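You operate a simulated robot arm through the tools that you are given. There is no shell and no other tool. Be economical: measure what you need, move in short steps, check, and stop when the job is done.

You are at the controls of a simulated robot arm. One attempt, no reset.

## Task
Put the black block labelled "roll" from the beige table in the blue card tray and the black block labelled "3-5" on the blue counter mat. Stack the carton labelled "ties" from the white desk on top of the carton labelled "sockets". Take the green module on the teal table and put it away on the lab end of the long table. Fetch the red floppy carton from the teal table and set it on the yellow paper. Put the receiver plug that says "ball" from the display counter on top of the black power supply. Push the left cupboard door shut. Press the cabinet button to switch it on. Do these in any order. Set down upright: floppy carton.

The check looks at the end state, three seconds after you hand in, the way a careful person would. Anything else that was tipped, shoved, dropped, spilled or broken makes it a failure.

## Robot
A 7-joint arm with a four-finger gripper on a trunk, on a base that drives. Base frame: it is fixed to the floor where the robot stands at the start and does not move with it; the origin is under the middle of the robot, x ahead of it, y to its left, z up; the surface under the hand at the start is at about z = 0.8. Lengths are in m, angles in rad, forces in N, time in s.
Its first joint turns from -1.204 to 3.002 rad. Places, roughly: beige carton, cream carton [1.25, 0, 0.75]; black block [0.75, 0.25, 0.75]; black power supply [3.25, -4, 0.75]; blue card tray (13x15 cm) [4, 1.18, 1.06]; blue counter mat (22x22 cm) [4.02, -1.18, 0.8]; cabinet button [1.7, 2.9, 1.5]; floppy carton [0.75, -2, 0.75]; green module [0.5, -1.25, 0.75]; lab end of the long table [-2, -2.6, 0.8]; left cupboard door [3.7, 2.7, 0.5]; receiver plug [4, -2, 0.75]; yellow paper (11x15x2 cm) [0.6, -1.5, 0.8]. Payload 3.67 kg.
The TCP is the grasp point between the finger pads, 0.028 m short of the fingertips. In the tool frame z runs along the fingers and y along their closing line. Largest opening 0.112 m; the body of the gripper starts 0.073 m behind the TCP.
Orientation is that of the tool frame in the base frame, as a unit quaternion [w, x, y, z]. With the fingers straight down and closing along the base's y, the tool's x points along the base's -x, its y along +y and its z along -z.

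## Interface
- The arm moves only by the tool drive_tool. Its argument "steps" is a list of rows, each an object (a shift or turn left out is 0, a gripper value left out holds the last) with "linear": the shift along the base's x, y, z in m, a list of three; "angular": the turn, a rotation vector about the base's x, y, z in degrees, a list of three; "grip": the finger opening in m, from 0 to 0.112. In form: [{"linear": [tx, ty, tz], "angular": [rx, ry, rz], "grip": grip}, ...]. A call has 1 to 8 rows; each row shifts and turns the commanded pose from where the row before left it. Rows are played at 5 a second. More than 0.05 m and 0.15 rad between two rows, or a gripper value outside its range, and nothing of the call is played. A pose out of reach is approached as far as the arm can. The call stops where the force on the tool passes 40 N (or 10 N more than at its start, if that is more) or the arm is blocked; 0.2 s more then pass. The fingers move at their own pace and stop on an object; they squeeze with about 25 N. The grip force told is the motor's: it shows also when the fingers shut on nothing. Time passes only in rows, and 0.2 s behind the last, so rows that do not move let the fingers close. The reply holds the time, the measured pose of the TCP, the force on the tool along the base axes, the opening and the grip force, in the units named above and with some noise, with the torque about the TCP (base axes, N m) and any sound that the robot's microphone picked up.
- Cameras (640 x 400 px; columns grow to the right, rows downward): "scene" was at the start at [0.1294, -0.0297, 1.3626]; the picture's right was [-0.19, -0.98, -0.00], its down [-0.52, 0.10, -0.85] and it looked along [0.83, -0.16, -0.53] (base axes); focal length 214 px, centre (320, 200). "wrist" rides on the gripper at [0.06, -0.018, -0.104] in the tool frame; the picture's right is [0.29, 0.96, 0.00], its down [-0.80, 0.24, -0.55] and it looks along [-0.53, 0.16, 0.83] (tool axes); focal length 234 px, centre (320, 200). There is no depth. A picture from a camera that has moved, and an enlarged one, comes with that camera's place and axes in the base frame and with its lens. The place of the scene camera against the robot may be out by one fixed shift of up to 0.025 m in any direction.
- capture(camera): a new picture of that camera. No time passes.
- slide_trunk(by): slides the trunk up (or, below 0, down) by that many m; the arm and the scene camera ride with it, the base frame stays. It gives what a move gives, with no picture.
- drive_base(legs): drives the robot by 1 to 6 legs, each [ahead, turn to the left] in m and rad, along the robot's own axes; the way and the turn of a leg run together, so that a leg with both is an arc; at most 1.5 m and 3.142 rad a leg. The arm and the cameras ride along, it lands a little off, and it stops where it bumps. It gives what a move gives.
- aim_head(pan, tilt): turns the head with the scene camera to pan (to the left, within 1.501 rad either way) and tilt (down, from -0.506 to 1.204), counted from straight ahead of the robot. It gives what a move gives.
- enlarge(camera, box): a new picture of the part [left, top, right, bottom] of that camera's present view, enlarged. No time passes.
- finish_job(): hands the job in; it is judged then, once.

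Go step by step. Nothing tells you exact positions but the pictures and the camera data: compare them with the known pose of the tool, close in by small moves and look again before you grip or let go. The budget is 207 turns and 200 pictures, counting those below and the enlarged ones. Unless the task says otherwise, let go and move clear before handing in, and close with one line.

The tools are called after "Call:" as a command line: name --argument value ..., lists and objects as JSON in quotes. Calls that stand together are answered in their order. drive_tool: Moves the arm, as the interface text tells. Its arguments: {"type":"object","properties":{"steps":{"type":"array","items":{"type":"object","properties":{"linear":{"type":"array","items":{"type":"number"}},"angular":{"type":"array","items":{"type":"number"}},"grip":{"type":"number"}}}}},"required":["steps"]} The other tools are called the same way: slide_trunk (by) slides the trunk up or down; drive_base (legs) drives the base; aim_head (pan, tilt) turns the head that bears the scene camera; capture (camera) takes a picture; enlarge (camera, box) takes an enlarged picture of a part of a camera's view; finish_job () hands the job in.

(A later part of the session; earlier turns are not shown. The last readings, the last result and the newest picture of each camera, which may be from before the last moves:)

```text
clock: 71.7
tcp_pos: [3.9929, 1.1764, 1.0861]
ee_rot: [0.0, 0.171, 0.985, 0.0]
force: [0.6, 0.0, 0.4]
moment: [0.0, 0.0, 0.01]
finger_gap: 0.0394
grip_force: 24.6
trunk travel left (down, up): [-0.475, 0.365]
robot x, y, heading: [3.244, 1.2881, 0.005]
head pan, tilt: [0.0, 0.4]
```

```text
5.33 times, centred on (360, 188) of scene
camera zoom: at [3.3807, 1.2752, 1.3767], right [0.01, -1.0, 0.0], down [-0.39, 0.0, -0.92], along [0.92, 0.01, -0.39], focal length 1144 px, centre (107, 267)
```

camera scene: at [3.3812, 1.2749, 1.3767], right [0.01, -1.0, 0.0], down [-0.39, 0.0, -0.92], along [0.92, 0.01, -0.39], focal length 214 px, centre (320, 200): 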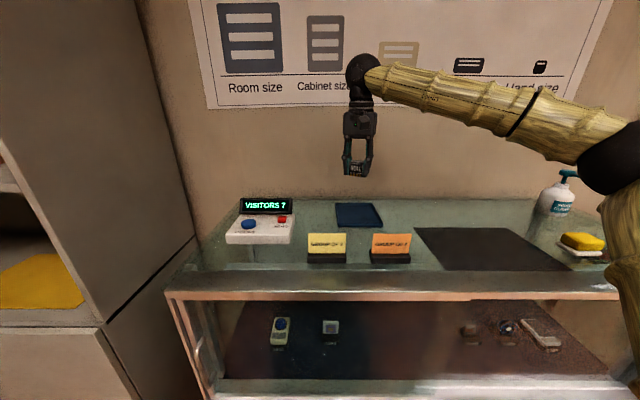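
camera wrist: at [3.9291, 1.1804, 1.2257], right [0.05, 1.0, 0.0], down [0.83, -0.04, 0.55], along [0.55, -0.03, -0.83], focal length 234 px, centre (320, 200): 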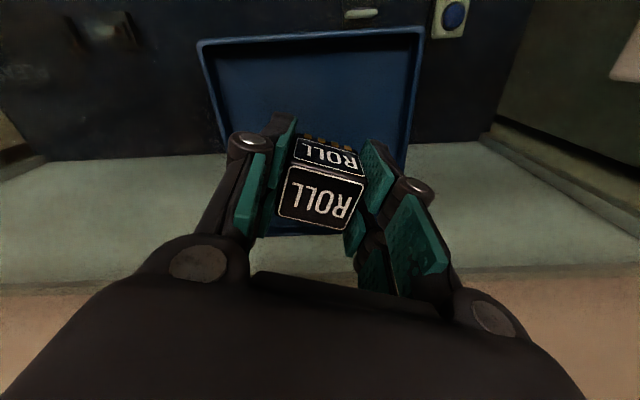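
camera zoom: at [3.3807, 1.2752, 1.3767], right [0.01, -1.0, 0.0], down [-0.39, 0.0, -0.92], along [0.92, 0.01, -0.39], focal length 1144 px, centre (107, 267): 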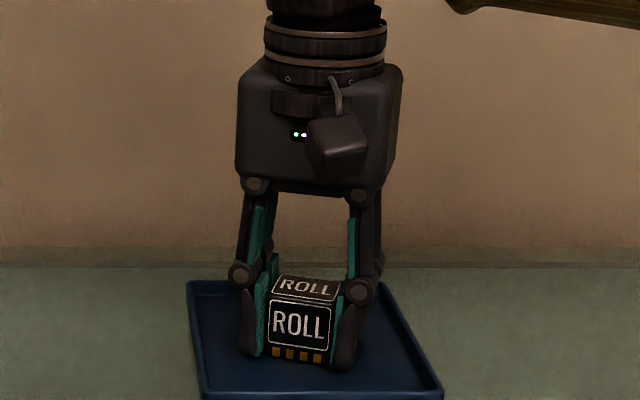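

Call:
drive_tool --steps '[{"linear": [0, 0, -0.003]}, {"linear": [0, 0, -0.003]}, {}]'

Call:
enlarge --camera "scene" --box '[300, 150, 420, 225]'

```text
clock: 72.5
tcp_pos: [3.9915, 1.1772, 1.0831]
ee_rot: [0.002, 0.171, 0.985, 0.001]
force: [6.4, -2.4, 30.3]
moment: [-0.19, -0.04, 0.1]
finger_gap: 0.0399
grip_force: 24.6
trunk travel left (down, up): [-0.475, 0.365]
robot x, y, heading: [3.2472, 1.2848, 0.007]
head pan, tilt: [0.0, 0.4]
```

```text
5.33 times, centred on (360, 188) of scene
camera zoom: at [3.379, 1.2752, 1.3772], right [0.01, -1.0, 0.0], down [-0.39, 0.0, -0.92], along [0.92, 0.01, -0.39], focal length 1144 px, centre (107, 267)
```

zoom: 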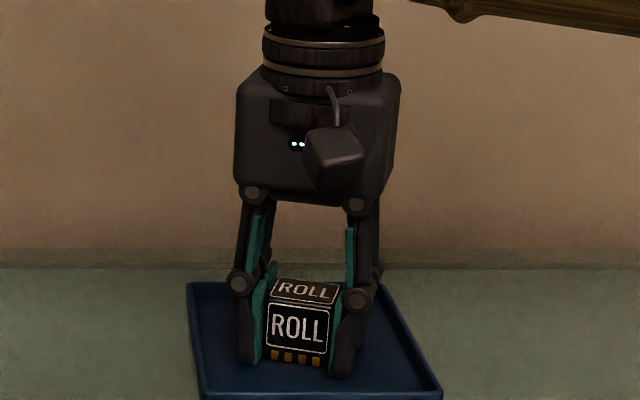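

Contact. I relieve the press, open partly, and rise clear.

Call:
drive_tool --steps '[{"linear": [0, 0, 0.003]}, {"grip": 0.05}, {"grip": 0.07}, {"linear": [0, 0, 0.02]}, {"linear": [0, 0, 0.05]}, {"linear": [0, 0, 0.05]}, {"linear": [0, 0, 0.05]}]'

Call:
enlarge --camera "scene" --box '[220, 110, 460, 270]'

```text
clock: 74.1
tcp_pos: [3.9897, 1.176, 1.2577]
ee_rot: [0.001, 0.17, 0.985, -0.001]
force: [-0.1, -0.3, 0.1]
moment: [-0.06, -0.03, 0.02]
finger_gap: 0.0702
grip_force: 0.0
trunk travel left (down, up): [-0.475, 0.365]
robot x, y, heading: [3.2473, 1.2854, 0.008]
head pan, tilt: [0.0, 0.4]
```

```text
2.50 times, centred on (340, 190) of scene
camera zoom: at [3.3796, 1.2763, 1.3768], right [0.01, -1.0, 0.0], down [-0.39, 0.0, -0.92], along [0.92, 0.01, -0.39], focal length 536 px, centre (270, 225)
```

zoom: 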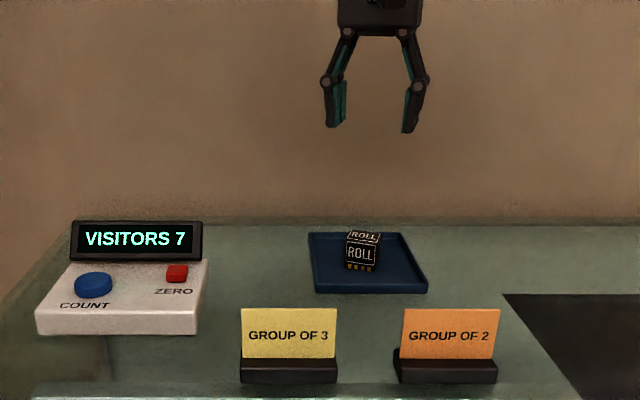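

Roll is in the tray. Retract the arm, back off and look at the cupboard.

Call:
drive_tool --steps '[{"linear": [-0.04, 0.02, 0.01]}, {"linear": [-0.04, 0.02, 0]}, {"linear": [-0.04, 0.02, 0]}, {"linear": [-0.04, 0.02, 0]}, {"linear": [-0.04, 0.02, 0]}, {"linear": [-0.04, 0.02, 0]}, {"linear": [-0.04, 0.02, 0]}]'

Call:
drive_base --legs '[[-0.9, 0]]'

Call:
aim_head --pan 0.8 --tilt 0.5

Call:
capture --camera "scene"

```text
clock: 75.7
tcp_pos: [3.7091, 1.3169, 1.2607]
ee_rot: [0.0, 0.17, 0.985, 0.0]
force: [-0.8, 0.7, 0.4]
moment: [-0.02, -0.02, -0.01]
finger_gap: 0.07
grip_force: 0.1
trunk travel left (down, up): [-0.475, 0.365]
robot x, y, heading: [3.2424, 1.2864, 0.007]
head pan, tilt: [0.0, 0.4]
```

```text
clock: 80.4
tcp_pos: [2.8167, 1.3101, 1.2614]
ee_rot: [0.0, 0.178, 0.984, 0.0]
force: [-0.2, 0.5, 0.0]
moment: [-0.01, -0.02, -0.01]
finger_gap: 0.07
grip_force: 0.0
trunk travel left (down, up): [-0.475, 0.365]
robot x, y, heading: [2.3542, 1.2925, -0.008]
head pan, tilt: [0.0, 0.4]
```

```text
clock: 81.5
tcp_pos: [2.8177, 1.3103, 1.2613]
ee_rot: [0.0, 0.178, 0.984, 0.0]
force: [-0.8, -0.5, 0.2]
moment: [0.03, -0.04, -0.02]
finger_gap: 0.0701
grip_force: 0.0
trunk travel left (down, up): [-0.475, 0.365]
robot x, y, heading: [2.3486, 1.2902, -0.011]
head pan, tilt: [0.799, 0.499]
```

```text
158 pictures are left
camera scene: at [2.4571, 1.3398, 1.3676], right [0.71, -0.7, 0.0], down [-0.34, -0.34, -0.88], along [0.62, 0.62, -0.48], focal length 214 px, centre (320, 200)
```

scene: 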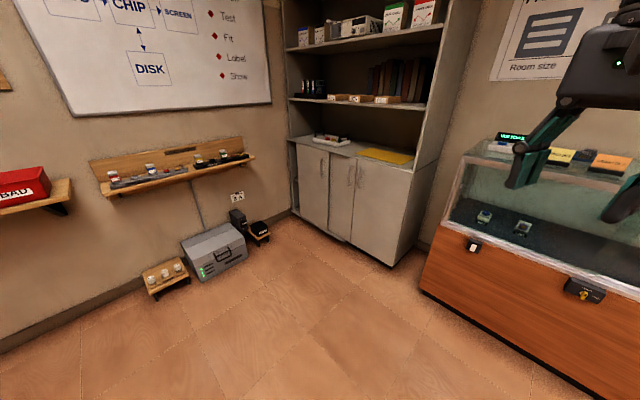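

Call:
enlarge --camera "scene" --box '[220, 110, 440, 280]'

```text
2.35 times, centred on (330, 195) of scene
camera zoom: at [2.4571, 1.3398, 1.3676], right [0.71, -0.7, 0.0], down [-0.34, -0.34, -0.88], along [0.62, 0.62, -0.48], focal length 505 px, centre (296, 212)
```

zoom: 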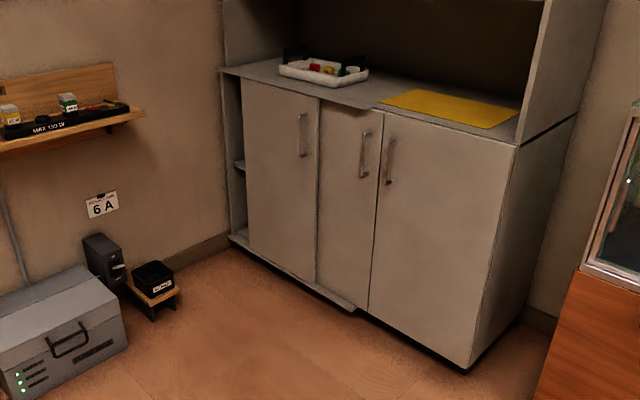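

The left half of the cupboard isn't clear from here. I drive in front of it for a better view.

Call:
drive_base --legs '[[0, 1.2], [0.95, 0], [0, -1.2]]'

Call:
aim_head --pan 0.2 --tilt 0.6

Call:
capture --camera "scene"

```text
clock: 92.5
tcp_pos: [3.148, 2.2304, 1.2612]
ee_rot: [0.0, 0.154, 0.988, 0.0]
force: [-0.7, -0.5, -0.1]
moment: [0.02, -0.02, 0.0]
finger_gap: 0.07
grip_force: 0.0
trunk travel left (down, up): [-0.475, 0.365]
robot x, y, heading: [2.6876, 2.1834, 0.038]
head pan, tilt: [0.799, 0.499]
```

```text
clock: 93.5
tcp_pos: [3.1481, 2.2298, 1.2613]
ee_rot: [0.0, 0.153, 0.988, 0.0]
force: [0.4, -0.4, 0.3]
moment: [0.0, 0.01, 0.02]
finger_gap: 0.07
grip_force: 0.0
trunk travel left (down, up): [-0.475, 0.365]
robot x, y, heading: [2.6816, 2.1825, 0.043]
head pan, tilt: [0.201, 0.6]
```

```text
156 pictures are left
camera scene: at [2.8107, 2.195, 1.3585], right [0.24, -0.97, 0.0], down [-0.55, -0.14, -0.83], along [0.8, 0.2, -0.56], focal length 214 px, centre (320, 200)
```

scene: 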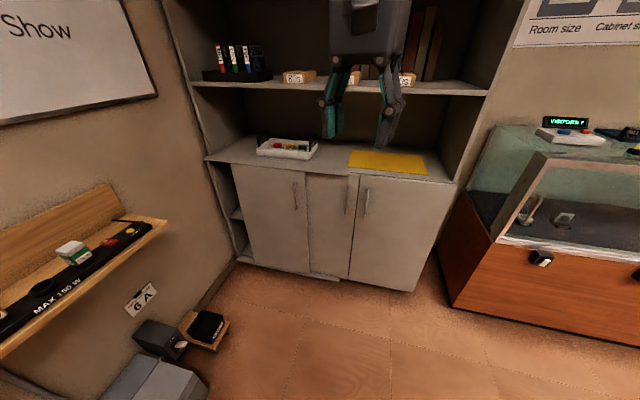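

Call:
enlarge --camera "scene" --box '[200, 140, 470, 300]'

```text
2.37 times, centred on (335, 220) of scene
camera zoom: at [2.8107, 2.195, 1.3585], right [0.24, -0.97, 0.0], down [-0.55, -0.14, -0.83], along [0.8, 0.2, -0.56], focal length 508 px, centre (284, 153)
```

zoom: 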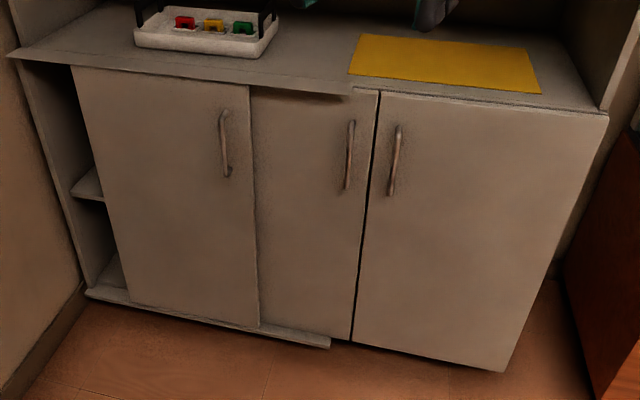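

Left half has a sliding front door pushed right, leaving a gap of ~0.12 m at the left; it should be pushed left (+y) by its handle near (3.71, 2.555, z 0.64–0.82). I turn the hand to point forward, fingers closed.

Call:
drive_tool --steps '[{"linear": [0.03, 0, 0], "angular": [0, 0, 8.4], "grip": 0.0}, {"linear": [0.03, 0, 0], "angular": [0, 0, 8.4]}, {"linear": [0.03, 0, 0], "angular": [0, -8.2, 0]}, {"linear": [0.03, 0, 0], "angular": [0, -8.2, 0]}, {"linear": [0.02, 0, 0], "angular": [0, -8.2, 0]}, {"linear": [0.02, 0, 0], "angular": [0, -8.2, 0]}, {"linear": [0.02, 0, 0], "angular": [0, -8.2, 0]}, {"linear": [0.02, 0, 0], "angular": [0, -8.2, 0]}]'

Call:
drive_tool --steps '[{"linear": [0.02, 0, 0], "angular": [0, -8.2, 0]}, {"linear": [0.02, 0, 0], "angular": [0, -8.2, 0]}, {"linear": [0.02, 0, 0], "angular": [0, -8.2, 0]}, {"linear": [0.02, 0, 0], "angular": [0, -8.2, 0]}, {"linear": [0.0, 0, 0], "angular": [0, -8, 0]}, {}]'

Call:
capture --camera "scene"

Call:
capture --camera "wrist"

```text
clock: 95.3
tcp_pos: [3.3484, 2.2295, 1.2633]
ee_rot: [0.417, 0.007, 0.909, 0.002]
force: [-0.4, -0.5, 0.7]
moment: [0.05, 0.01, 0.01]
finger_gap: 0.0
grip_force: 25.4
trunk travel left (down, up): [-0.475, 0.365]
robot x, y, heading: [2.6821, 2.1836, 0.039]
head pan, tilt: [0.201, 0.6]
```

```text
clock: 96.7
tcp_pos: [3.4266, 2.2291, 1.2639]
ee_rot: [0.708, 0.005, 0.707, 0.005]
force: [0.3, -0.1, 0.4]
moment: [-0.02, -0.02, -0.01]
finger_gap: 0.0001
grip_force: 25.0
trunk travel left (down, up): [-0.475, 0.365]
robot x, y, heading: [2.684, 2.1869, 0.041]
head pan, tilt: [0.201, 0.6]
```

```text
154 pictures are left
camera scene: at [2.8108, 2.1947, 1.3585], right [0.24, -0.97, 0.0], down [-0.55, -0.14, -0.82], along [0.8, 0.2, -0.57], focal length 214 px, centre (320, 200)
```

scene: 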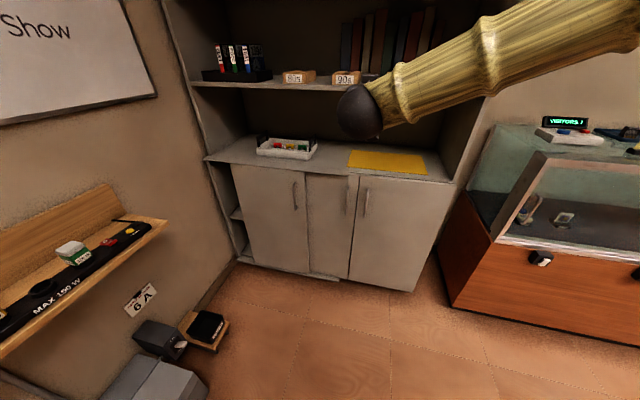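

```text
153 pictures are left
camera wrist: at [3.3216, 2.212, 1.204], right [0.0, 0.96, -0.28], down [-0.56, 0.23, 0.8], along [0.83, 0.15, 0.53], focal length 234 px, centre (320, 200)
```

wrist: 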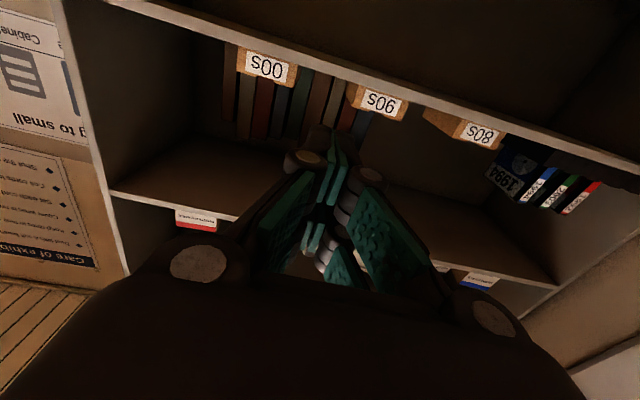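

The hand points forward. I lower the trunk to bring it to handle height, then come nearer.

Call:
slide_trunk --by -0.45

Call:
drive_tool --steps '[{"linear": [0, 0.03, -0.02]}, {"linear": [0, 0.04, -0.02]}, {"linear": [0, 0.04, -0.02]}, {"linear": [0, 0.04, -0.02]}, {"linear": [0, 0.04, 0]}, {"linear": [0, 0.04, 0]}]'

Call:
aim_head --pan 0.4 --tilt 0.3

Call:
capture --camera "scene"

Call:
capture --camera "wrist"

```text
refused: -0.45 is not a number from -0.4 to 0.4
```

```text
clock: 98.1
tcp_pos: [3.43, 2.4603, 1.1829]
ee_rot: [0.707, 0.005, 0.707, 0.003]
force: [-0.5, 0.2, 0.0]
moment: [-0.02, -0.06, -0.02]
finger_gap: 0.0
grip_force: 24.8
trunk travel left (down, up): [-0.475, 0.365]
robot x, y, heading: [2.682, 2.1887, 0.039]
head pan, tilt: [0.201, 0.6]
```

```text
clock: 98.9
tcp_pos: [3.4299, 2.4587, 1.1828]
ee_rot: [0.707, 0.006, 0.707, 0.004]
force: [-0.1, 0.0, -0.2]
moment: [0.03, 0.0, 0.0]
finger_gap: 0.0
grip_force: 25.3
trunk travel left (down, up): [-0.475, 0.365]
robot x, y, heading: [2.6835, 2.1842, 0.046]
head pan, tilt: [0.4, 0.3]
```

```text
152 pictures are left
camera scene: at [2.8093, 2.214, 1.3859], right [0.43, -0.9, 0.0], down [-0.27, -0.13, -0.95], along [0.86, 0.41, -0.3], focal length 214 px, centre (320, 200)
```

scene: 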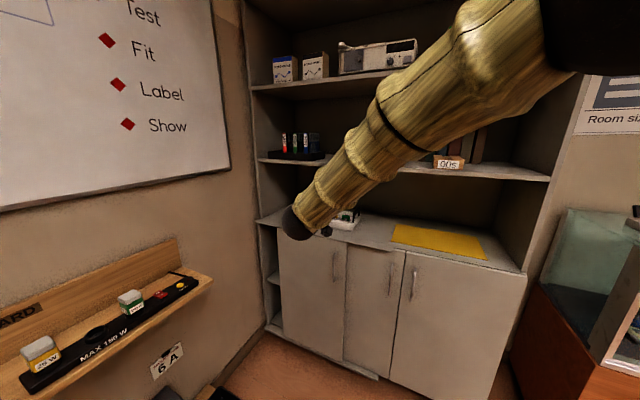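

```text
151 pictures are left
camera wrist: at [3.3252, 2.4425, 1.1232], right [0.0, 0.96, -0.28], down [-0.55, 0.23, 0.8], along [0.83, 0.15, 0.53], focal length 234 px, centre (320, 200)
```

wrist: 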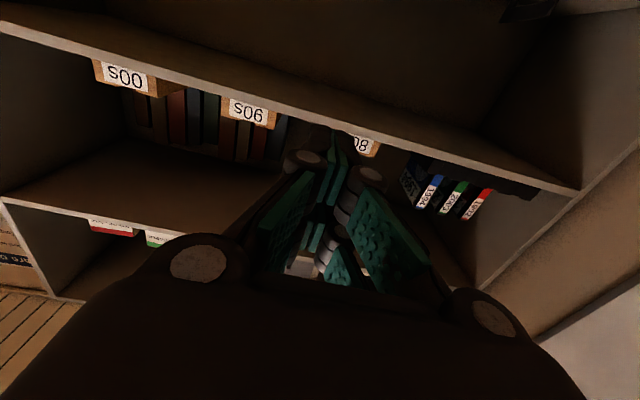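

Call:
slide_trunk --by -0.4

Call:
aim_head --pan 0.3 --tilt 0.3

Call:
capture --camera "scene"

Call:
capture --camera "wrist"

```text
clock: 102.7
tcp_pos: [3.4304, 2.4597, 0.7824]
ee_rot: [0.707, 0.005, 0.707, 0.005]
force: [0.4, 0.4, 0.2]
moment: [-0.06, -0.03, 0.03]
finger_gap: 0.0
grip_force: 24.6
trunk travel left (down, up): [-0.075, 0.765]
robot x, y, heading: [2.6825, 2.1859, 0.039]
head pan, tilt: [0.4, 0.3]
```

```text
clock: 103.4
tcp_pos: [3.431, 2.461, 0.7823]
ee_rot: [0.707, 0.006, 0.707, 0.004]
force: [0.5, 0.1, -0.3]
moment: [0.02, -0.03, 0.04]
finger_gap: 0.0001
grip_force: 25.4
trunk travel left (down, up): [-0.075, 0.765]
robot x, y, heading: [2.6836, 2.1859, 0.041]
head pan, tilt: [0.3, 0.3]
```

```text
150 pictures are left
camera scene: at [2.8128, 2.2054, 0.986], right [0.34, -0.94, 0.0], down [-0.28, -0.1, -0.96], along [0.9, 0.32, -0.3], focal length 214 px, centre (320, 200)
```

scene: 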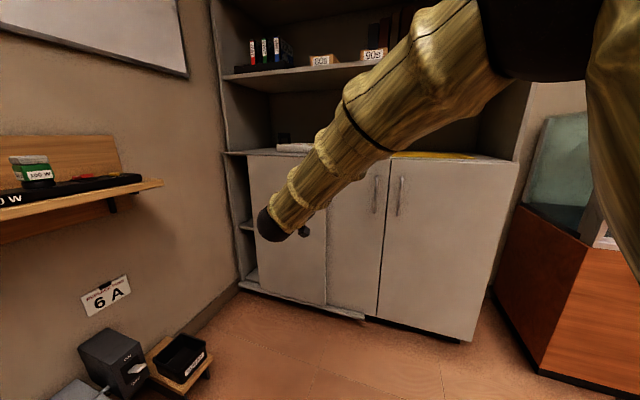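

```text
149 pictures are left
camera wrist: at [3.3252, 2.4426, 0.7232], right [0.0, 0.96, -0.28], down [-0.55, 0.23, 0.8], along [0.83, 0.15, 0.53], focal length 234 px, centre (320, 200)
```

wrist: 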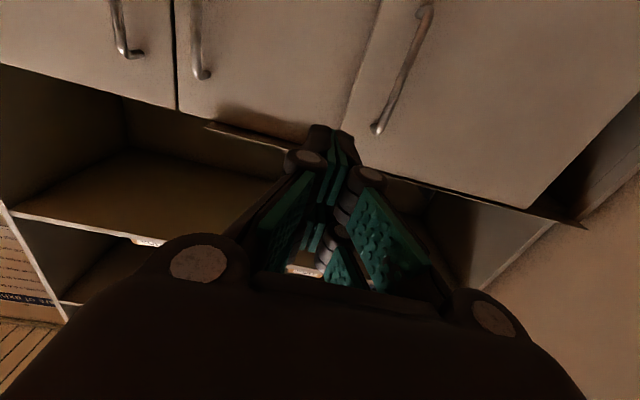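

The wrist view puts the handle at y≈2.566, z 0.65–0.81. I drive forward 0.25 m and set the fingertip height and side.

Call:
drive_base --legs '[[0.25, -0.04]]'

Call:
capture --camera "wrist"

```text
clock: 105.2
tcp_pos: [3.6872, 2.4388, 0.7822]
ee_rot: [0.707, 0.019, 0.707, -0.009]
force: [0.1, -0.5, -0.1]
moment: [-0.02, 0.03, -0.01]
finger_gap: 0.0
grip_force: 25.1
trunk travel left (down, up): [-0.075, 0.765]
robot x, y, heading: [2.9281, 2.1905, 0.008]
head pan, tilt: [0.3, 0.3]
```

```text
148 pictures are left
camera wrist: at [3.5815, 2.425, 0.7232], right [0.04, 0.96, -0.28], down [-0.55, 0.25, 0.8], along [0.84, 0.12, 0.53], focal length 234 px, centre (320, 200)
```

wrist: 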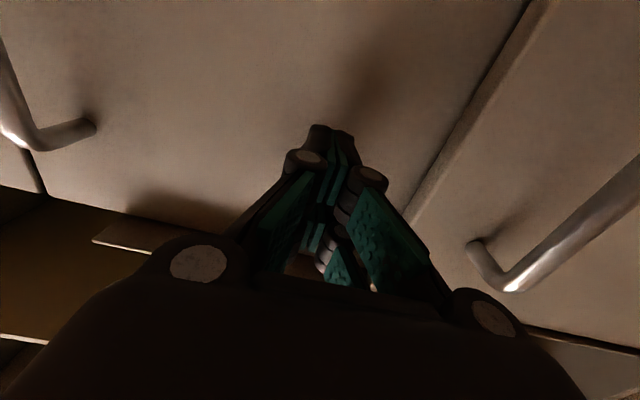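

Call:
drive_tool --steps '[{"linear": [0, 0.01, -0.03]}, {"linear": [0.0, 0, -0.02]}, {"linear": [0.01, 0, 0]}, {"linear": [0.005, 0, 0]}, {"linear": [0.005, 0, 0]}, {}]'

Call:
capture --camera "wrist"

```text
clock: 106.3
tcp_pos: [3.7032, 2.4366, 0.7614]
ee_rot: [0.711, 0.033, 0.702, 0.001]
force: [-25.8, 3.1, -12.8]
moment: [0.01, 0.89, 0.26]
finger_gap: 0.0
grip_force: 24.6
trunk travel left (down, up): [-0.075, 0.765]
robot x, y, heading: [2.934, 2.189, 0.006]
head pan, tilt: [0.3, 0.3]
stopped in row 5: the force on the tool passed its limit at 49 N (the readings are from after the stop); the commanded pose is now the measured one
```

```text
147 pictures are left
camera wrist: at [3.5981, 2.4267, 0.7012], right [0.05, 0.97, -0.24], down [-0.55, 0.23, 0.8], along [0.83, 0.1, 0.55], focal length 234 px, centre (320, 200)
```

wrist: 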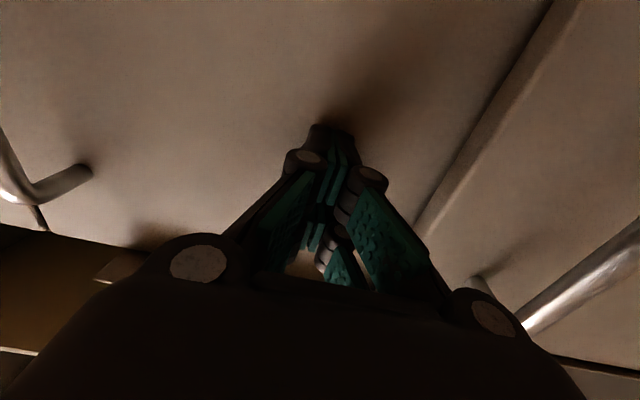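

The tip touched the rear panel at x≈3.73. I back off 7 mm and push left against the front door's edge.

Call:
drive_tool --steps '[{"linear": [-0.007, 0, 0]}, {"linear": [0, 0.015, 0]}, {"linear": [0, 0.015, 0]}, {"linear": [0, 0.01, 0]}, {"linear": [0, 0.01, 0]}, {"linear": [0, 0.01, 0]}, {"linear": [0, 0.01, 0]}, {"linear": [0, 0.01, 0]}]'

Call:
capture --camera "wrist"

Call:
capture --camera "scene"

```text
clock: 106.9
tcp_pos: [3.7027, 2.4356, 0.7675]
ee_rot: [0.709, 0.045, 0.704, 0.001]
force: [-16.1, 1.5, -6.5]
moment: [0.0, 0.51, 0.17]
finger_gap: 0.0002
grip_force: 25.0
trunk travel left (down, up): [-0.075, 0.765]
robot x, y, heading: [2.9287, 2.1896, 0.009]
head pan, tilt: [0.3, 0.3]
stopped in row 3: the force on the tool passed its limit at 54 N (the readings are from after the stop); the commanded pose is now the measured one
```

```text
146 pictures are left
camera wrist: at [3.5975, 2.4278, 0.7064], right [0.06, 0.97, -0.23], down [-0.54, 0.22, 0.81], along [0.84, 0.07, 0.54], focal length 234 px, centre (320, 200)
```

wrist: 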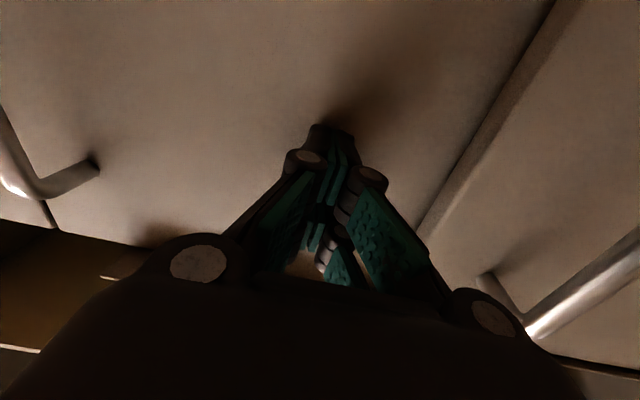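

```text
145 pictures are left
camera scene: at [3.0605, 2.2066, 0.986], right [0.3, -0.95, 0.0], down [-0.28, -0.09, -0.96], along [0.91, 0.29, -0.3], focal length 214 px, centre (320, 200)
```

scene: 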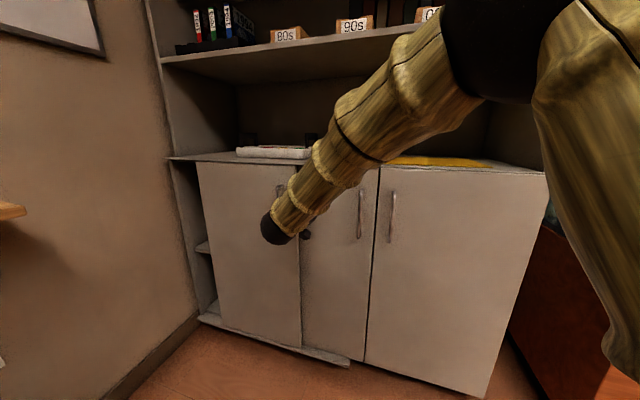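

Still pressed against the panel. I back off 3 cm and re-read.

Call:
drive_tool --steps '[{"linear": [-0.015, 0, 0]}, {"linear": [-0.015, 0, 0]}, {}]'

```text
clock: 107.7
tcp_pos: [3.6747, 2.4346, 0.7663]
ee_rot: [0.709, 0.046, 0.703, 0.0]
force: [0.7, -0.2, 0.2]
moment: [0.0, 0.01, -0.03]
finger_gap: 0.0
grip_force: 24.7
trunk travel left (down, up): [-0.075, 0.765]
robot x, y, heading: [2.9297, 2.187, 0.007]
head pan, tilt: [0.3, 0.3]
```

Call:
drive_tool --steps '[{"linear": [0.0, 0, -0.03]}, {"linear": [0.008, 0.01, 0]}, {"linear": [0, 0.02, 0]}, {"linear": [0, 0.01, 0]}, {"linear": [0, 0.01, 0]}, {"linear": [0, 0.01, 0]}, {"linear": [0, 0.01, 0]}, {"linear": [0, 0.01, 0]}]'

Call:
capture --camera "wrist"

```text
clock: 109.3
tcp_pos: [3.7034, 2.4513, 0.8051]
ee_rot: [0.71, 0.103, 0.696, 0.02]
force: [-24.4, 5.3, -13.9]
moment: [-0.01, 0.97, 0.36]
finger_gap: 0.0
grip_force: 25.3
trunk travel left (down, up): [-0.075, 0.765]
robot x, y, heading: [2.9329, 2.1891, 0.008]
head pan, tilt: [0.3, 0.3]
stopped in row 8: the force on the tool passed its limit at 50 N (the readings are from after the stop); the commanded pose is now the measured one
```

```text
144 pictures are left
camera wrist: at [3.5977, 2.4566, 0.7427], right [0.12, 0.99, -0.12], down [-0.55, 0.16, 0.82], along [0.83, -0.03, 0.56], focal length 234 px, centre (320, 200)
```

wrist: 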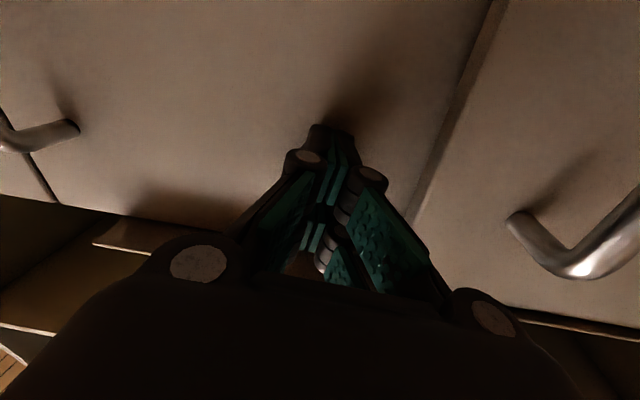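

The arm is drifting off its commanded pose — a reach limit at this low height. I back off and lower the trunk the rest of the way so the arm works higher.

Call:
drive_tool --steps '[{"linear": [-0.015, 0, 0]}, {"linear": [-0.02, 0, 0]}, {"linear": [-0.02, 0, 0]}]'

Call:
slide_trunk --by -0.07

Call:
drive_tool --steps '[{"angular": [5.5, 0, 0]}, {"angular": [5.5, 0, 0]}, {}]'

```text
clock: 110.1
tcp_pos: [3.649, 2.4536, 0.8017]
ee_rot: [0.712, 0.099, 0.695, 0.018]
force: [1.0, 0.0, 0.0]
moment: [0.04, -0.02, 0.01]
finger_gap: 0.0002
grip_force: 25.1
trunk travel left (down, up): [-0.075, 0.765]
robot x, y, heading: [2.9309, 2.1879, 0.005]
head pan, tilt: [0.3, 0.3]
```

```text
clock: 111.2
tcp_pos: [3.6489, 2.4521, 0.7338]
ee_rot: [0.711, 0.1, 0.695, 0.018]
force: [-0.1, 0.3, -0.1]
moment: [-0.02, 0.0, 0.0]
finger_gap: 0.0002
grip_force: 25.4
trunk travel left (down, up): [-0.005, 0.835]
robot x, y, heading: [2.9305, 2.19, 0.0]
head pan, tilt: [0.3, 0.3]
```

```text
clock: 112.0
tcp_pos: [3.6495, 2.4528, 0.7333]
ee_rot: [0.699, 0.168, 0.69, 0.086]
force: [0.4, 0.1, -0.4]
moment: [0.02, -0.01, -0.01]
finger_gap: 0.0
grip_force: 24.7
trunk travel left (down, up): [-0.005, 0.835]
robot x, y, heading: [2.9316, 2.189, 0.004]
head pan, tilt: [0.3, 0.3]
```

Call:
drive_tool --steps '[{"angular": [-7, 0, 0]}, {"angular": [-7, 0, 0]}, {"angular": [-6, 0, 0]}, {"linear": [0.015, 0, 0]}, {"linear": [0.015, 0, 0]}, {}]'

Call:
capture --camera "wrist"

```text
clock: 113.4
tcp_pos: [3.6803, 2.4448, 0.7502]
ee_rot: [0.72, 0.053, 0.691, -0.031]
force: [0.5, 0.8, 0.1]
moment: [0.0, 0.02, 0.01]
finger_gap: 0.0002
grip_force: 25.0
trunk travel left (down, up): [-0.005, 0.835]
robot x, y, heading: [2.9286, 2.191, 0.005]
head pan, tilt: [0.3, 0.3]
```

```text
143 pictures are left
camera wrist: at [3.5765, 2.4411, 0.6863], right [0.13, 0.96, -0.26], down [-0.55, 0.28, 0.78], along [0.82, 0.04, 0.57], focal length 234 px, centre (320, 200)
```

wrist: 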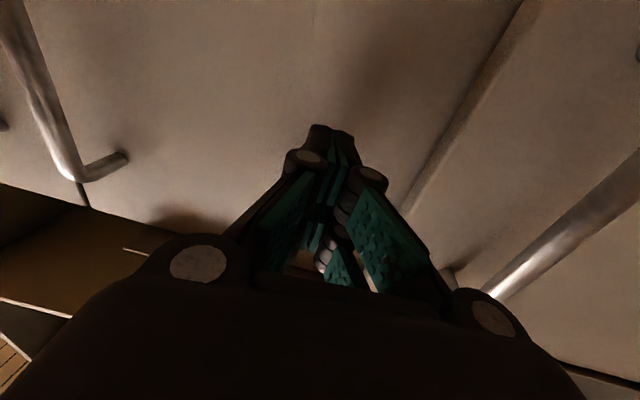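

Near a wrist limit again; I tilt the hand 30° downward from horizontal, which should free the wrist.

Call:
drive_tool --steps '[{"linear": [-0.01, 0, 0], "angular": [0, 8, 0]}, {"linear": [-0.01, 0, 0], "angular": [0, 8, 0]}, {"angular": [0, 8, 0]}, {"angular": [0, 8, 0]}, {"linear": [0, 0, -0.02]}, {}]'

Call:
capture --camera "wrist"

```text
clock: 114.8
tcp_pos: [3.6588, 2.4515, 0.7136]
ee_rot: [0.498, 0.033, 0.865, -0.048]
force: [-0.6, 0.3, 0.3]
moment: [0.04, -0.03, -0.01]
finger_gap: 0.0002
grip_force: 24.7
trunk travel left (down, up): [-0.005, 0.835]
robot x, y, heading: [2.9306, 2.1918, 0.001]
head pan, tilt: [0.3, 0.3]
```

```text
142 pictures are left
camera wrist: at [3.5366, 2.4463, 0.7156], right [-0.05, 0.95, -0.3], down [-0.05, 0.29, 0.95], along [1.0, 0.06, 0.03], focal length 234 px, centre (320, 200)
```

wrist: 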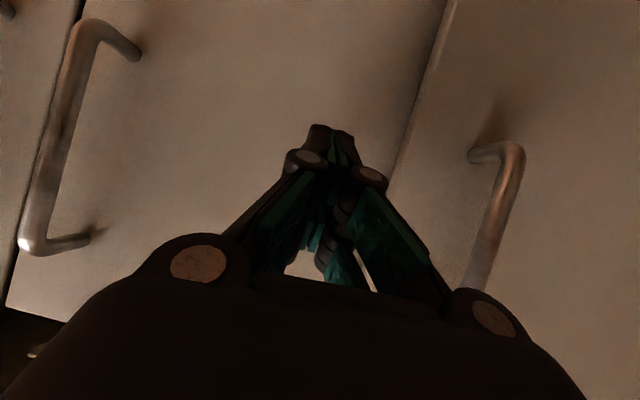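

Pose is followed now. I advance 2 cm and push left.

Call:
drive_tool --steps '[{"linear": [0.01, 0, 0]}, {"linear": [0.012, 0, 0]}, {"linear": [0, 0.02, 0]}, {"linear": [0, 0.02, 0]}, {"linear": [0, 0.02, 0]}, {"linear": [0, 0.02, 0]}, {"linear": [0, 0.01, 0]}]'

Call:
capture --camera "wrist"

```text
clock: 116.4
tcp_pos: [3.681, 2.5442, 0.7127]
ee_rot: [0.498, 0.032, 0.865, -0.047]
force: [-0.7, -0.6, 0.5]
moment: [-0.04, -0.01, 0.01]
finger_gap: 0.0
grip_force: 25.3
trunk travel left (down, up): [-0.005, 0.835]
robot x, y, heading: [2.9327, 2.1913, 0.003]
head pan, tilt: [0.3, 0.3]
```

```text
141 pictures are left
camera wrist: at [3.5585, 2.5383, 0.7145], right [-0.05, 0.95, -0.3], down [-0.05, 0.29, 0.95], along [1.0, 0.06, 0.03], focal length 234 px, centre (320, 200)
```

wrist: 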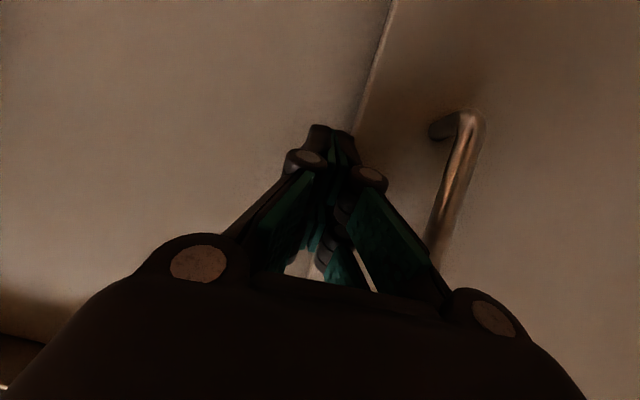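

No contact yet; the handle is still ahead. Continue pushing left.

Call:
drive_tool --steps '[{"linear": [0, 0.015, 0]}, {"linear": [0, 0.015, 0]}, {"linear": [0, 0.015, 0]}, {"linear": [0, 0.015, 0]}, {"linear": [0, 0.015, 0]}, {"linear": [0, 0.015, 0]}]'

Call:
capture --camera "wrist"

```text
clock: 117.4
tcp_pos: [3.6935, 2.5767, 0.7332]
ee_rot: [0.492, 0.054, 0.868, -0.037]
force: [-20.6, 5.8, 0.0]
moment: [-0.01, -0.19, 0.27]
finger_gap: 0.0002
grip_force: 25.4
trunk travel left (down, up): [-0.005, 0.835]
robot x, y, heading: [2.9322, 2.1864, 0.009]
head pan, tilt: [0.3, 0.3]
stopped in row 4: the force on the tool passed its limit at 62 N (the readings are from after the stop); the commanded pose is now the measured one
```

```text
140 pictures are left
camera wrist: at [3.5712, 2.5736, 0.7373], right [-0.02, 0.97, -0.26], down [-0.03, 0.26, 0.97], along [1.0, 0.03, 0.03], focal length 234 px, centre (320, 200)
```

wrist: 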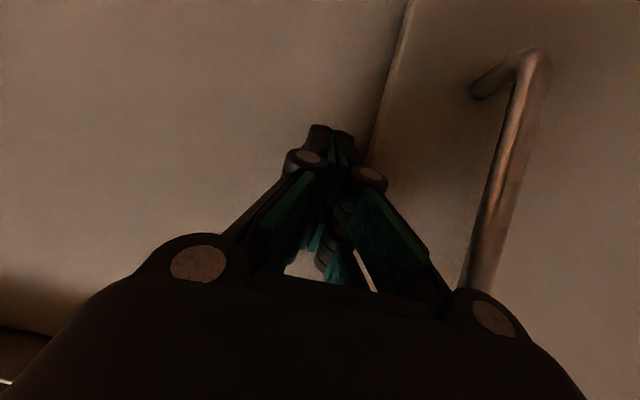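

The door edge seems to have moved ~4 cm, but the wrist limits again. I back off and yaw the hand to point along the arm's radial direction.

Call:
drive_tool --steps '[{"linear": [-0.02, -0.01, 0]}, {"linear": [-0.02, -0.01, 0]}, {"angular": [0, 0, 8]}, {"angular": [0, 0, 8]}, {"angular": [0, 0, 8]}, {"linear": [0, 0, -0.02], "angular": [0, 0, 8]}, {}]'

Call:
capture --camera "wrist"

Call:
capture --camera "scene"

```text
clock: 119.0
tcp_pos: [3.6549, 2.5576, 0.7136]
ee_rot: [0.484, -0.188, 0.849, 0.1]
force: [0.4, -0.4, 0.0]
moment: [0.03, 0.0, -0.02]
finger_gap: 0.0002
grip_force: 25.3
trunk travel left (down, up): [-0.005, 0.835]
robot x, y, heading: [2.9298, 2.1876, 0.006]
head pan, tilt: [0.3, 0.3]
```

```text
139 pictures are left
camera wrist: at [3.5521, 2.4904, 0.716], right [-0.53, 0.81, -0.26], down [-0.17, 0.2, 0.97], along [0.83, 0.56, 0.03], focal length 234 px, centre (320, 200)
```

wrist: 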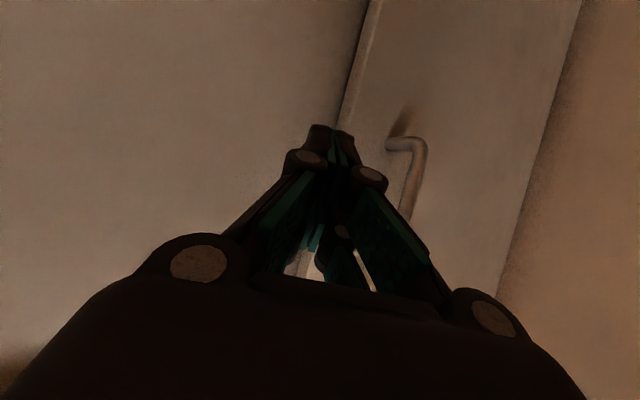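

```text
138 pictures are left
camera scene: at [3.0605, 2.2062, 0.9159], right [0.3, -0.95, 0.0], down [-0.28, -0.09, -0.96], along [0.91, 0.29, -0.3], focal length 214 px, centre (320, 200)
```

scene: 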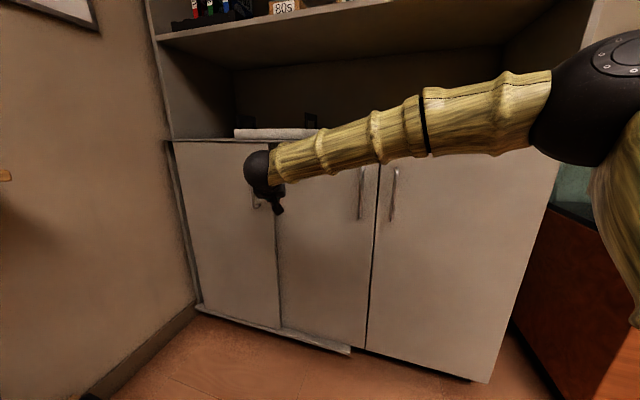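

Call:
enlarge --camera "scene" --box '[140, 120, 300, 360]'

```text
1.67 times, centred on (220, 240) of scene
camera zoom: at [3.0605, 2.2062, 0.9159], right [0.3, -0.95, 0.0], down [-0.28, -0.09, -0.96], along [0.91, 0.29, -0.3], focal length 358 px, centre (487, 133)
```

zoom: 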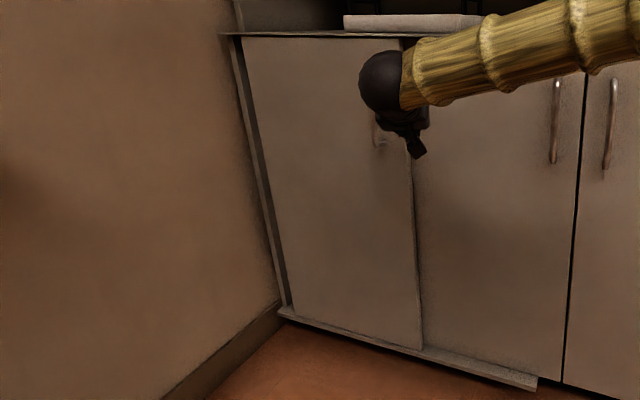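

Nearly shut. I re-engage the edge and push on until it stops.

Call:
drive_tool --steps '[{"linear": [0.015, 0, 0]}, {"linear": [0.015, 0, 0]}, {"linear": [0, 0.01, 0]}, {"linear": [0, 0.01, 0]}, {"linear": [0, 0.01, 0]}, {"linear": [0, 0.01, 0]}, {"linear": [0, 0.01, 0]}, {"linear": [0, 0.01, 0]}]'

Call:
enlarge --camera "scene" --box '[140, 120, 300, 360]'

Call:
capture --camera "wrist"

```text
clock: 120.8
tcp_pos: [3.6832, 2.6179, 0.7147]
ee_rot: [0.484, -0.189, 0.848, 0.101]
force: [0.2, -0.4, -0.7]
moment: [-0.03, -0.01, 0.01]
finger_gap: 0.0
grip_force: 25.5
trunk travel left (down, up): [-0.005, 0.835]
robot x, y, heading: [2.9319, 2.189, 0.008]
head pan, tilt: [0.3, 0.3]
```

```text
1.67 times, centred on (220, 240) of scene
camera zoom: at [3.0605, 2.2062, 0.916], right [0.3, -0.95, 0.0], down [-0.28, -0.09, -0.96], along [0.91, 0.29, -0.3], focal length 358 px, centre (487, 133)
```

zoom: 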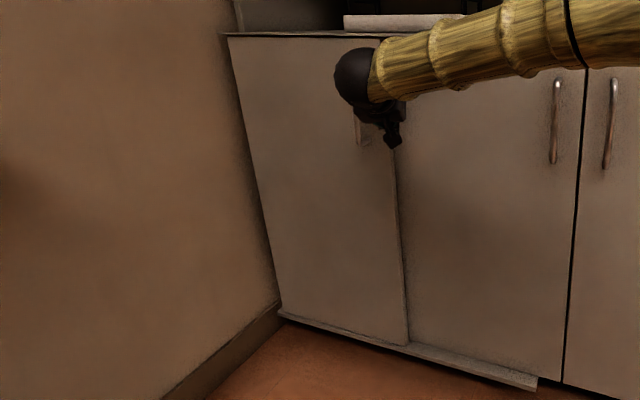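

```text
135 pictures are left
camera wrist: at [3.5805, 2.5513, 0.717], right [-0.53, 0.81, -0.26], down [-0.17, 0.2, 0.97], along [0.83, 0.56, 0.03], focal length 234 px, centre (320, 200)
```

wrist: 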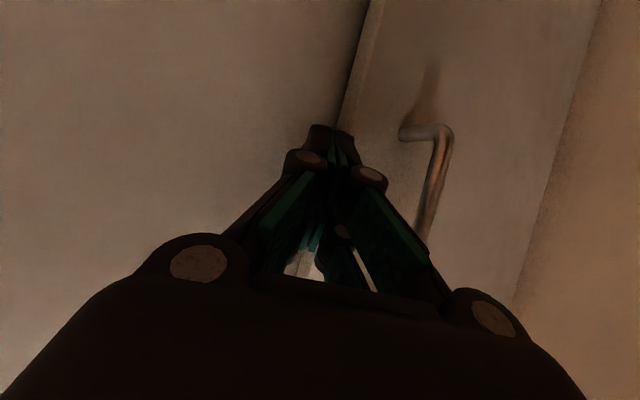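

Call:
drive_tool --steps '[{"linear": [0, 0.005, 0]}, {"linear": [0, 0.005, 0]}, {"linear": [0, 0.005, 0]}, {"linear": [0, 0.005, 0]}, {}]'

Call:
enlarge --camera "scene" --box '[140, 120, 300, 360]'

```text
clock: 122.0
tcp_pos: [3.6834, 2.6386, 0.7136]
ee_rot: [0.484, -0.188, 0.849, 0.1]
force: [0.6, -1.5, -0.7]
moment: [-0.01, 0.01, 0.0]
finger_gap: 0.0
grip_force: 25.3
trunk travel left (down, up): [-0.005, 0.835]
robot x, y, heading: [2.9281, 2.19, 0.005]
head pan, tilt: [0.3, 0.3]
```

```text
1.67 times, centred on (220, 240) of scene
camera zoom: at [3.0605, 2.2063, 0.916], right [0.3, -0.95, 0.0], down [-0.28, -0.09, -0.96], along [0.91, 0.29, -0.3], focal length 358 px, centre (487, 133)
```

zoom: 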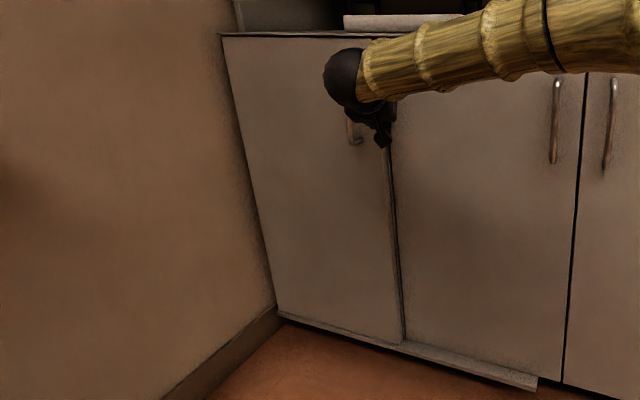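

Call:
drive_tool --steps '[{"linear": [0, 0.004, 0]}, {"linear": [0, 0.004, 0]}, {}]'

Call:
capture --camera "wrist"

```text
clock: 122.6
tcp_pos: [3.6847, 2.6392, 0.7136]
ee_rot: [0.484, -0.185, 0.85, 0.098]
force: [-2.5, -7.2, 2.4]
moment: [0.12, -0.06, -0.09]
finger_gap: 0.0
grip_force: 25.3
trunk travel left (down, up): [-0.005, 0.835]
robot x, y, heading: [2.9297, 2.188, -0.003]
head pan, tilt: [0.3, 0.3]
stopped in row 3: the force on the tool passed its limit at 46 N (the readings are from after the stop); the commanded pose is now the measured one
```

```text
133 pictures are left
camera wrist: at [3.5824, 2.5737, 0.7162], right [-0.53, 0.81, -0.26], down [-0.16, 0.2, 0.97], along [0.84, 0.55, 0.03], focal length 234 px, centre (320, 200)
```

wrist: 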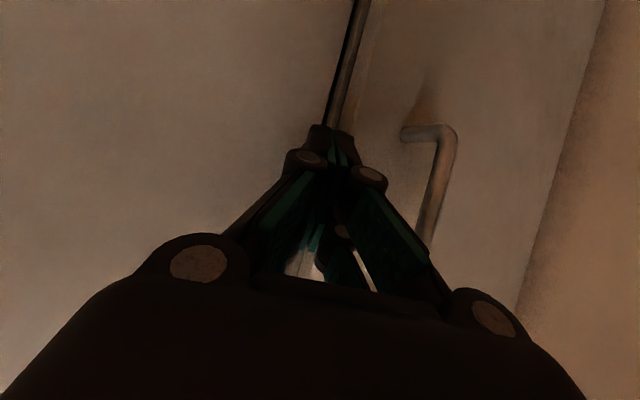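

The door hit its end stop — shut. I retract the hand, raise the trunk, and back away towards the cabinet button.

Call:
drive_tool --steps '[{"linear": [-0.005, -0.015, 0]}, {"linear": [-0.02, -0.01, 0]}, {"linear": [-0.04, -0.01, 0]}, {"linear": [-0.045, 0, 0]}, {"linear": [-0.045, 0, 0]}, {"linear": [-0.045, 0, 0]}]'

Call:
slide_trunk --by 0.4

Call:
drive_base --legs '[[-1.2, 0.25], [0, 1.32]]'

Call:
aim_head --pan 0 --tilt 0.2

Call:
capture --camera "scene"

```text
clock: 124.0
tcp_pos: [3.4846, 2.6061, 0.7136]
ee_rot: [0.483, -0.186, 0.85, 0.098]
force: [0.4, 0.4, 0.0]
moment: [0.02, 0.01, 0.02]
finger_gap: 0.0
grip_force: 24.9
trunk travel left (down, up): [-0.005, 0.835]
robot x, y, heading: [2.9329, 2.1923, 0.004]
head pan, tilt: [0.3, 0.3]
```

```text
clock: 127.9
tcp_pos: [3.4852, 2.6058, 1.1143]
ee_rot: [0.484, -0.185, 0.85, 0.098]
force: [0.0, 0.8, -1.0]
moment: [0.01, -0.01, -0.02]
finger_gap: 0.0
grip_force: 24.6
trunk travel left (down, up): [-0.405, 0.435]
robot x, y, heading: [2.9317, 2.1917, 0.002]
head pan, tilt: [0.3, 0.3]
```

```text
clock: 137.2
tcp_pos: [1.3361, 2.6049, 1.1141]
ee_rot: [-0.275, 0.73, -0.473, -0.41]
force: [0.0, -0.5, -0.2]
moment: [-0.01, 0.01, 0.01]
finger_gap: 0.0
grip_force: 25.6
trunk travel left (down, up): [-0.405, 0.435]
robot x, y, heading: [1.75, 2.0463, 1.566]
head pan, tilt: [0.3, 0.3]
```

```text
clock: 138.0
tcp_pos: [1.3368, 2.6027, 1.1131]
ee_rot: [-0.274, 0.731, -0.472, -0.41]
force: [-0.4, -0.3, -0.8]
moment: [0.0, -0.01, 0.0]
finger_gap: 0.0
grip_force: 25.1
trunk travel left (down, up): [-0.405, 0.435]
robot x, y, heading: [1.7483, 2.0437, 1.566]
head pan, tilt: [0.0, 0.201]
```

```text
132 pictures are left
camera scene: at [1.7396, 2.1765, 1.3252], right [1.0, 0.0, 0.0], down [0.0, -0.2, -0.98], along [0.0, 0.98, -0.2], focal length 214 px, centre (320, 200)
```

scene: 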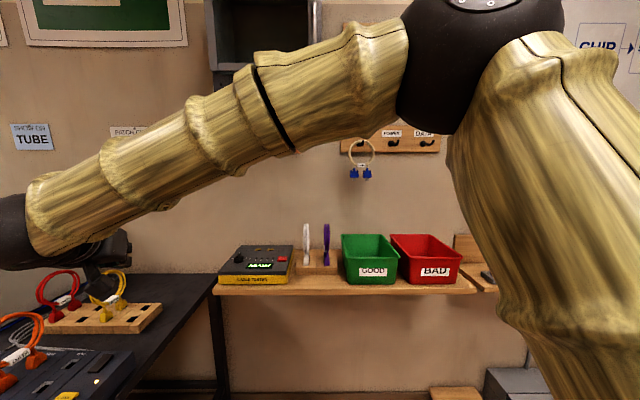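

The cabinet is above, behind the arm. I raise the trunk and swing the hand toward x=1.7, pointing at the wall.

Call:
slide_trunk --by 0.4

Call:
drive_tool --steps '[{"linear": [0.03, -0.03, 0], "angular": [0, 0, -8]}, {"linear": [0.04, -0.02, 0], "angular": [0, 0, -8]}, {"linear": [0.04, -0.02, 0], "angular": [0, 0, -8]}, {"linear": [0.045, -0.015, 0], "angular": [0, 0, -8]}, {"linear": [0.045, 0, 0]}, {"linear": [0.045, 0, 0]}, {"linear": [0.045, 0, 0]}, {"linear": [0.045, 0, 0]}]'

Call:
aim_head --pan 0 --tilt 0.2

Call:
capture --camera "scene"

Call:
capture --camera "wrist"

```text
clock: 141.8
tcp_pos: [1.3363, 2.6023, 1.513]
ee_rot: [-0.274, 0.731, -0.473, -0.409]
force: [0.9, -0.1, 0.4]
moment: [-0.02, -0.02, -0.01]
finger_gap: 0.0
grip_force: 24.9
trunk travel left (down, up): [-0.805, 0.035]
robot x, y, heading: [1.7495, 2.0434, 1.57]
head pan, tilt: [0.0, 0.201]
```

```text
clock: 143.6
tcp_pos: [1.68, 2.5198, 1.5156]
ee_rot: [0.376, -0.571, 0.656, 0.32]
force: [1.4, -0.2, -0.4]
moment: [0.01, 0.04, 0.05]
finger_gap: 0.0001
grip_force: 25.4
trunk travel left (down, up): [-0.805, 0.035]
robot x, y, heading: [1.7477, 2.0425, 1.562]
head pan, tilt: [0.0, 0.201]
```

```text
clock: 144.2
tcp_pos: [1.6761, 2.5191, 1.5144]
ee_rot: [0.376, -0.572, 0.655, 0.319]
force: [0.7, -0.1, -0.6]
moment: [0.01, -0.02, 0.02]
finger_gap: 0.0
grip_force: 25.3
trunk travel left (down, up): [-0.805, 0.035]
robot x, y, heading: [1.7491, 2.0422, 1.571]
head pan, tilt: [0.0, 0.201]
```

```text
131 pictures are left
camera scene: at [1.7405, 2.1764, 1.7252], right [1.0, -0.01, 0.0], down [0.0, -0.2, -0.98], along [0.01, 0.98, -0.2], focal length 214 px, centre (320, 200)
```

scene: 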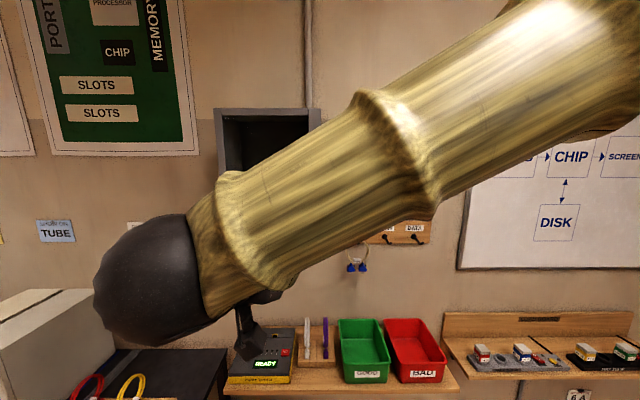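

```text
130 pictures are left
camera wrist: at [1.6747, 2.3989, 1.5185], right [-0.97, -0.01, -0.26], down [-0.26, -0.03, 0.97], along [-0.02, 1.0, 0.03], focal length 234 px, centre (320, 200)
```

wrist: 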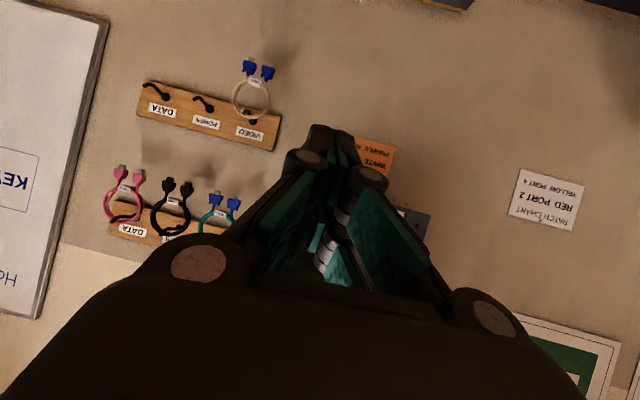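

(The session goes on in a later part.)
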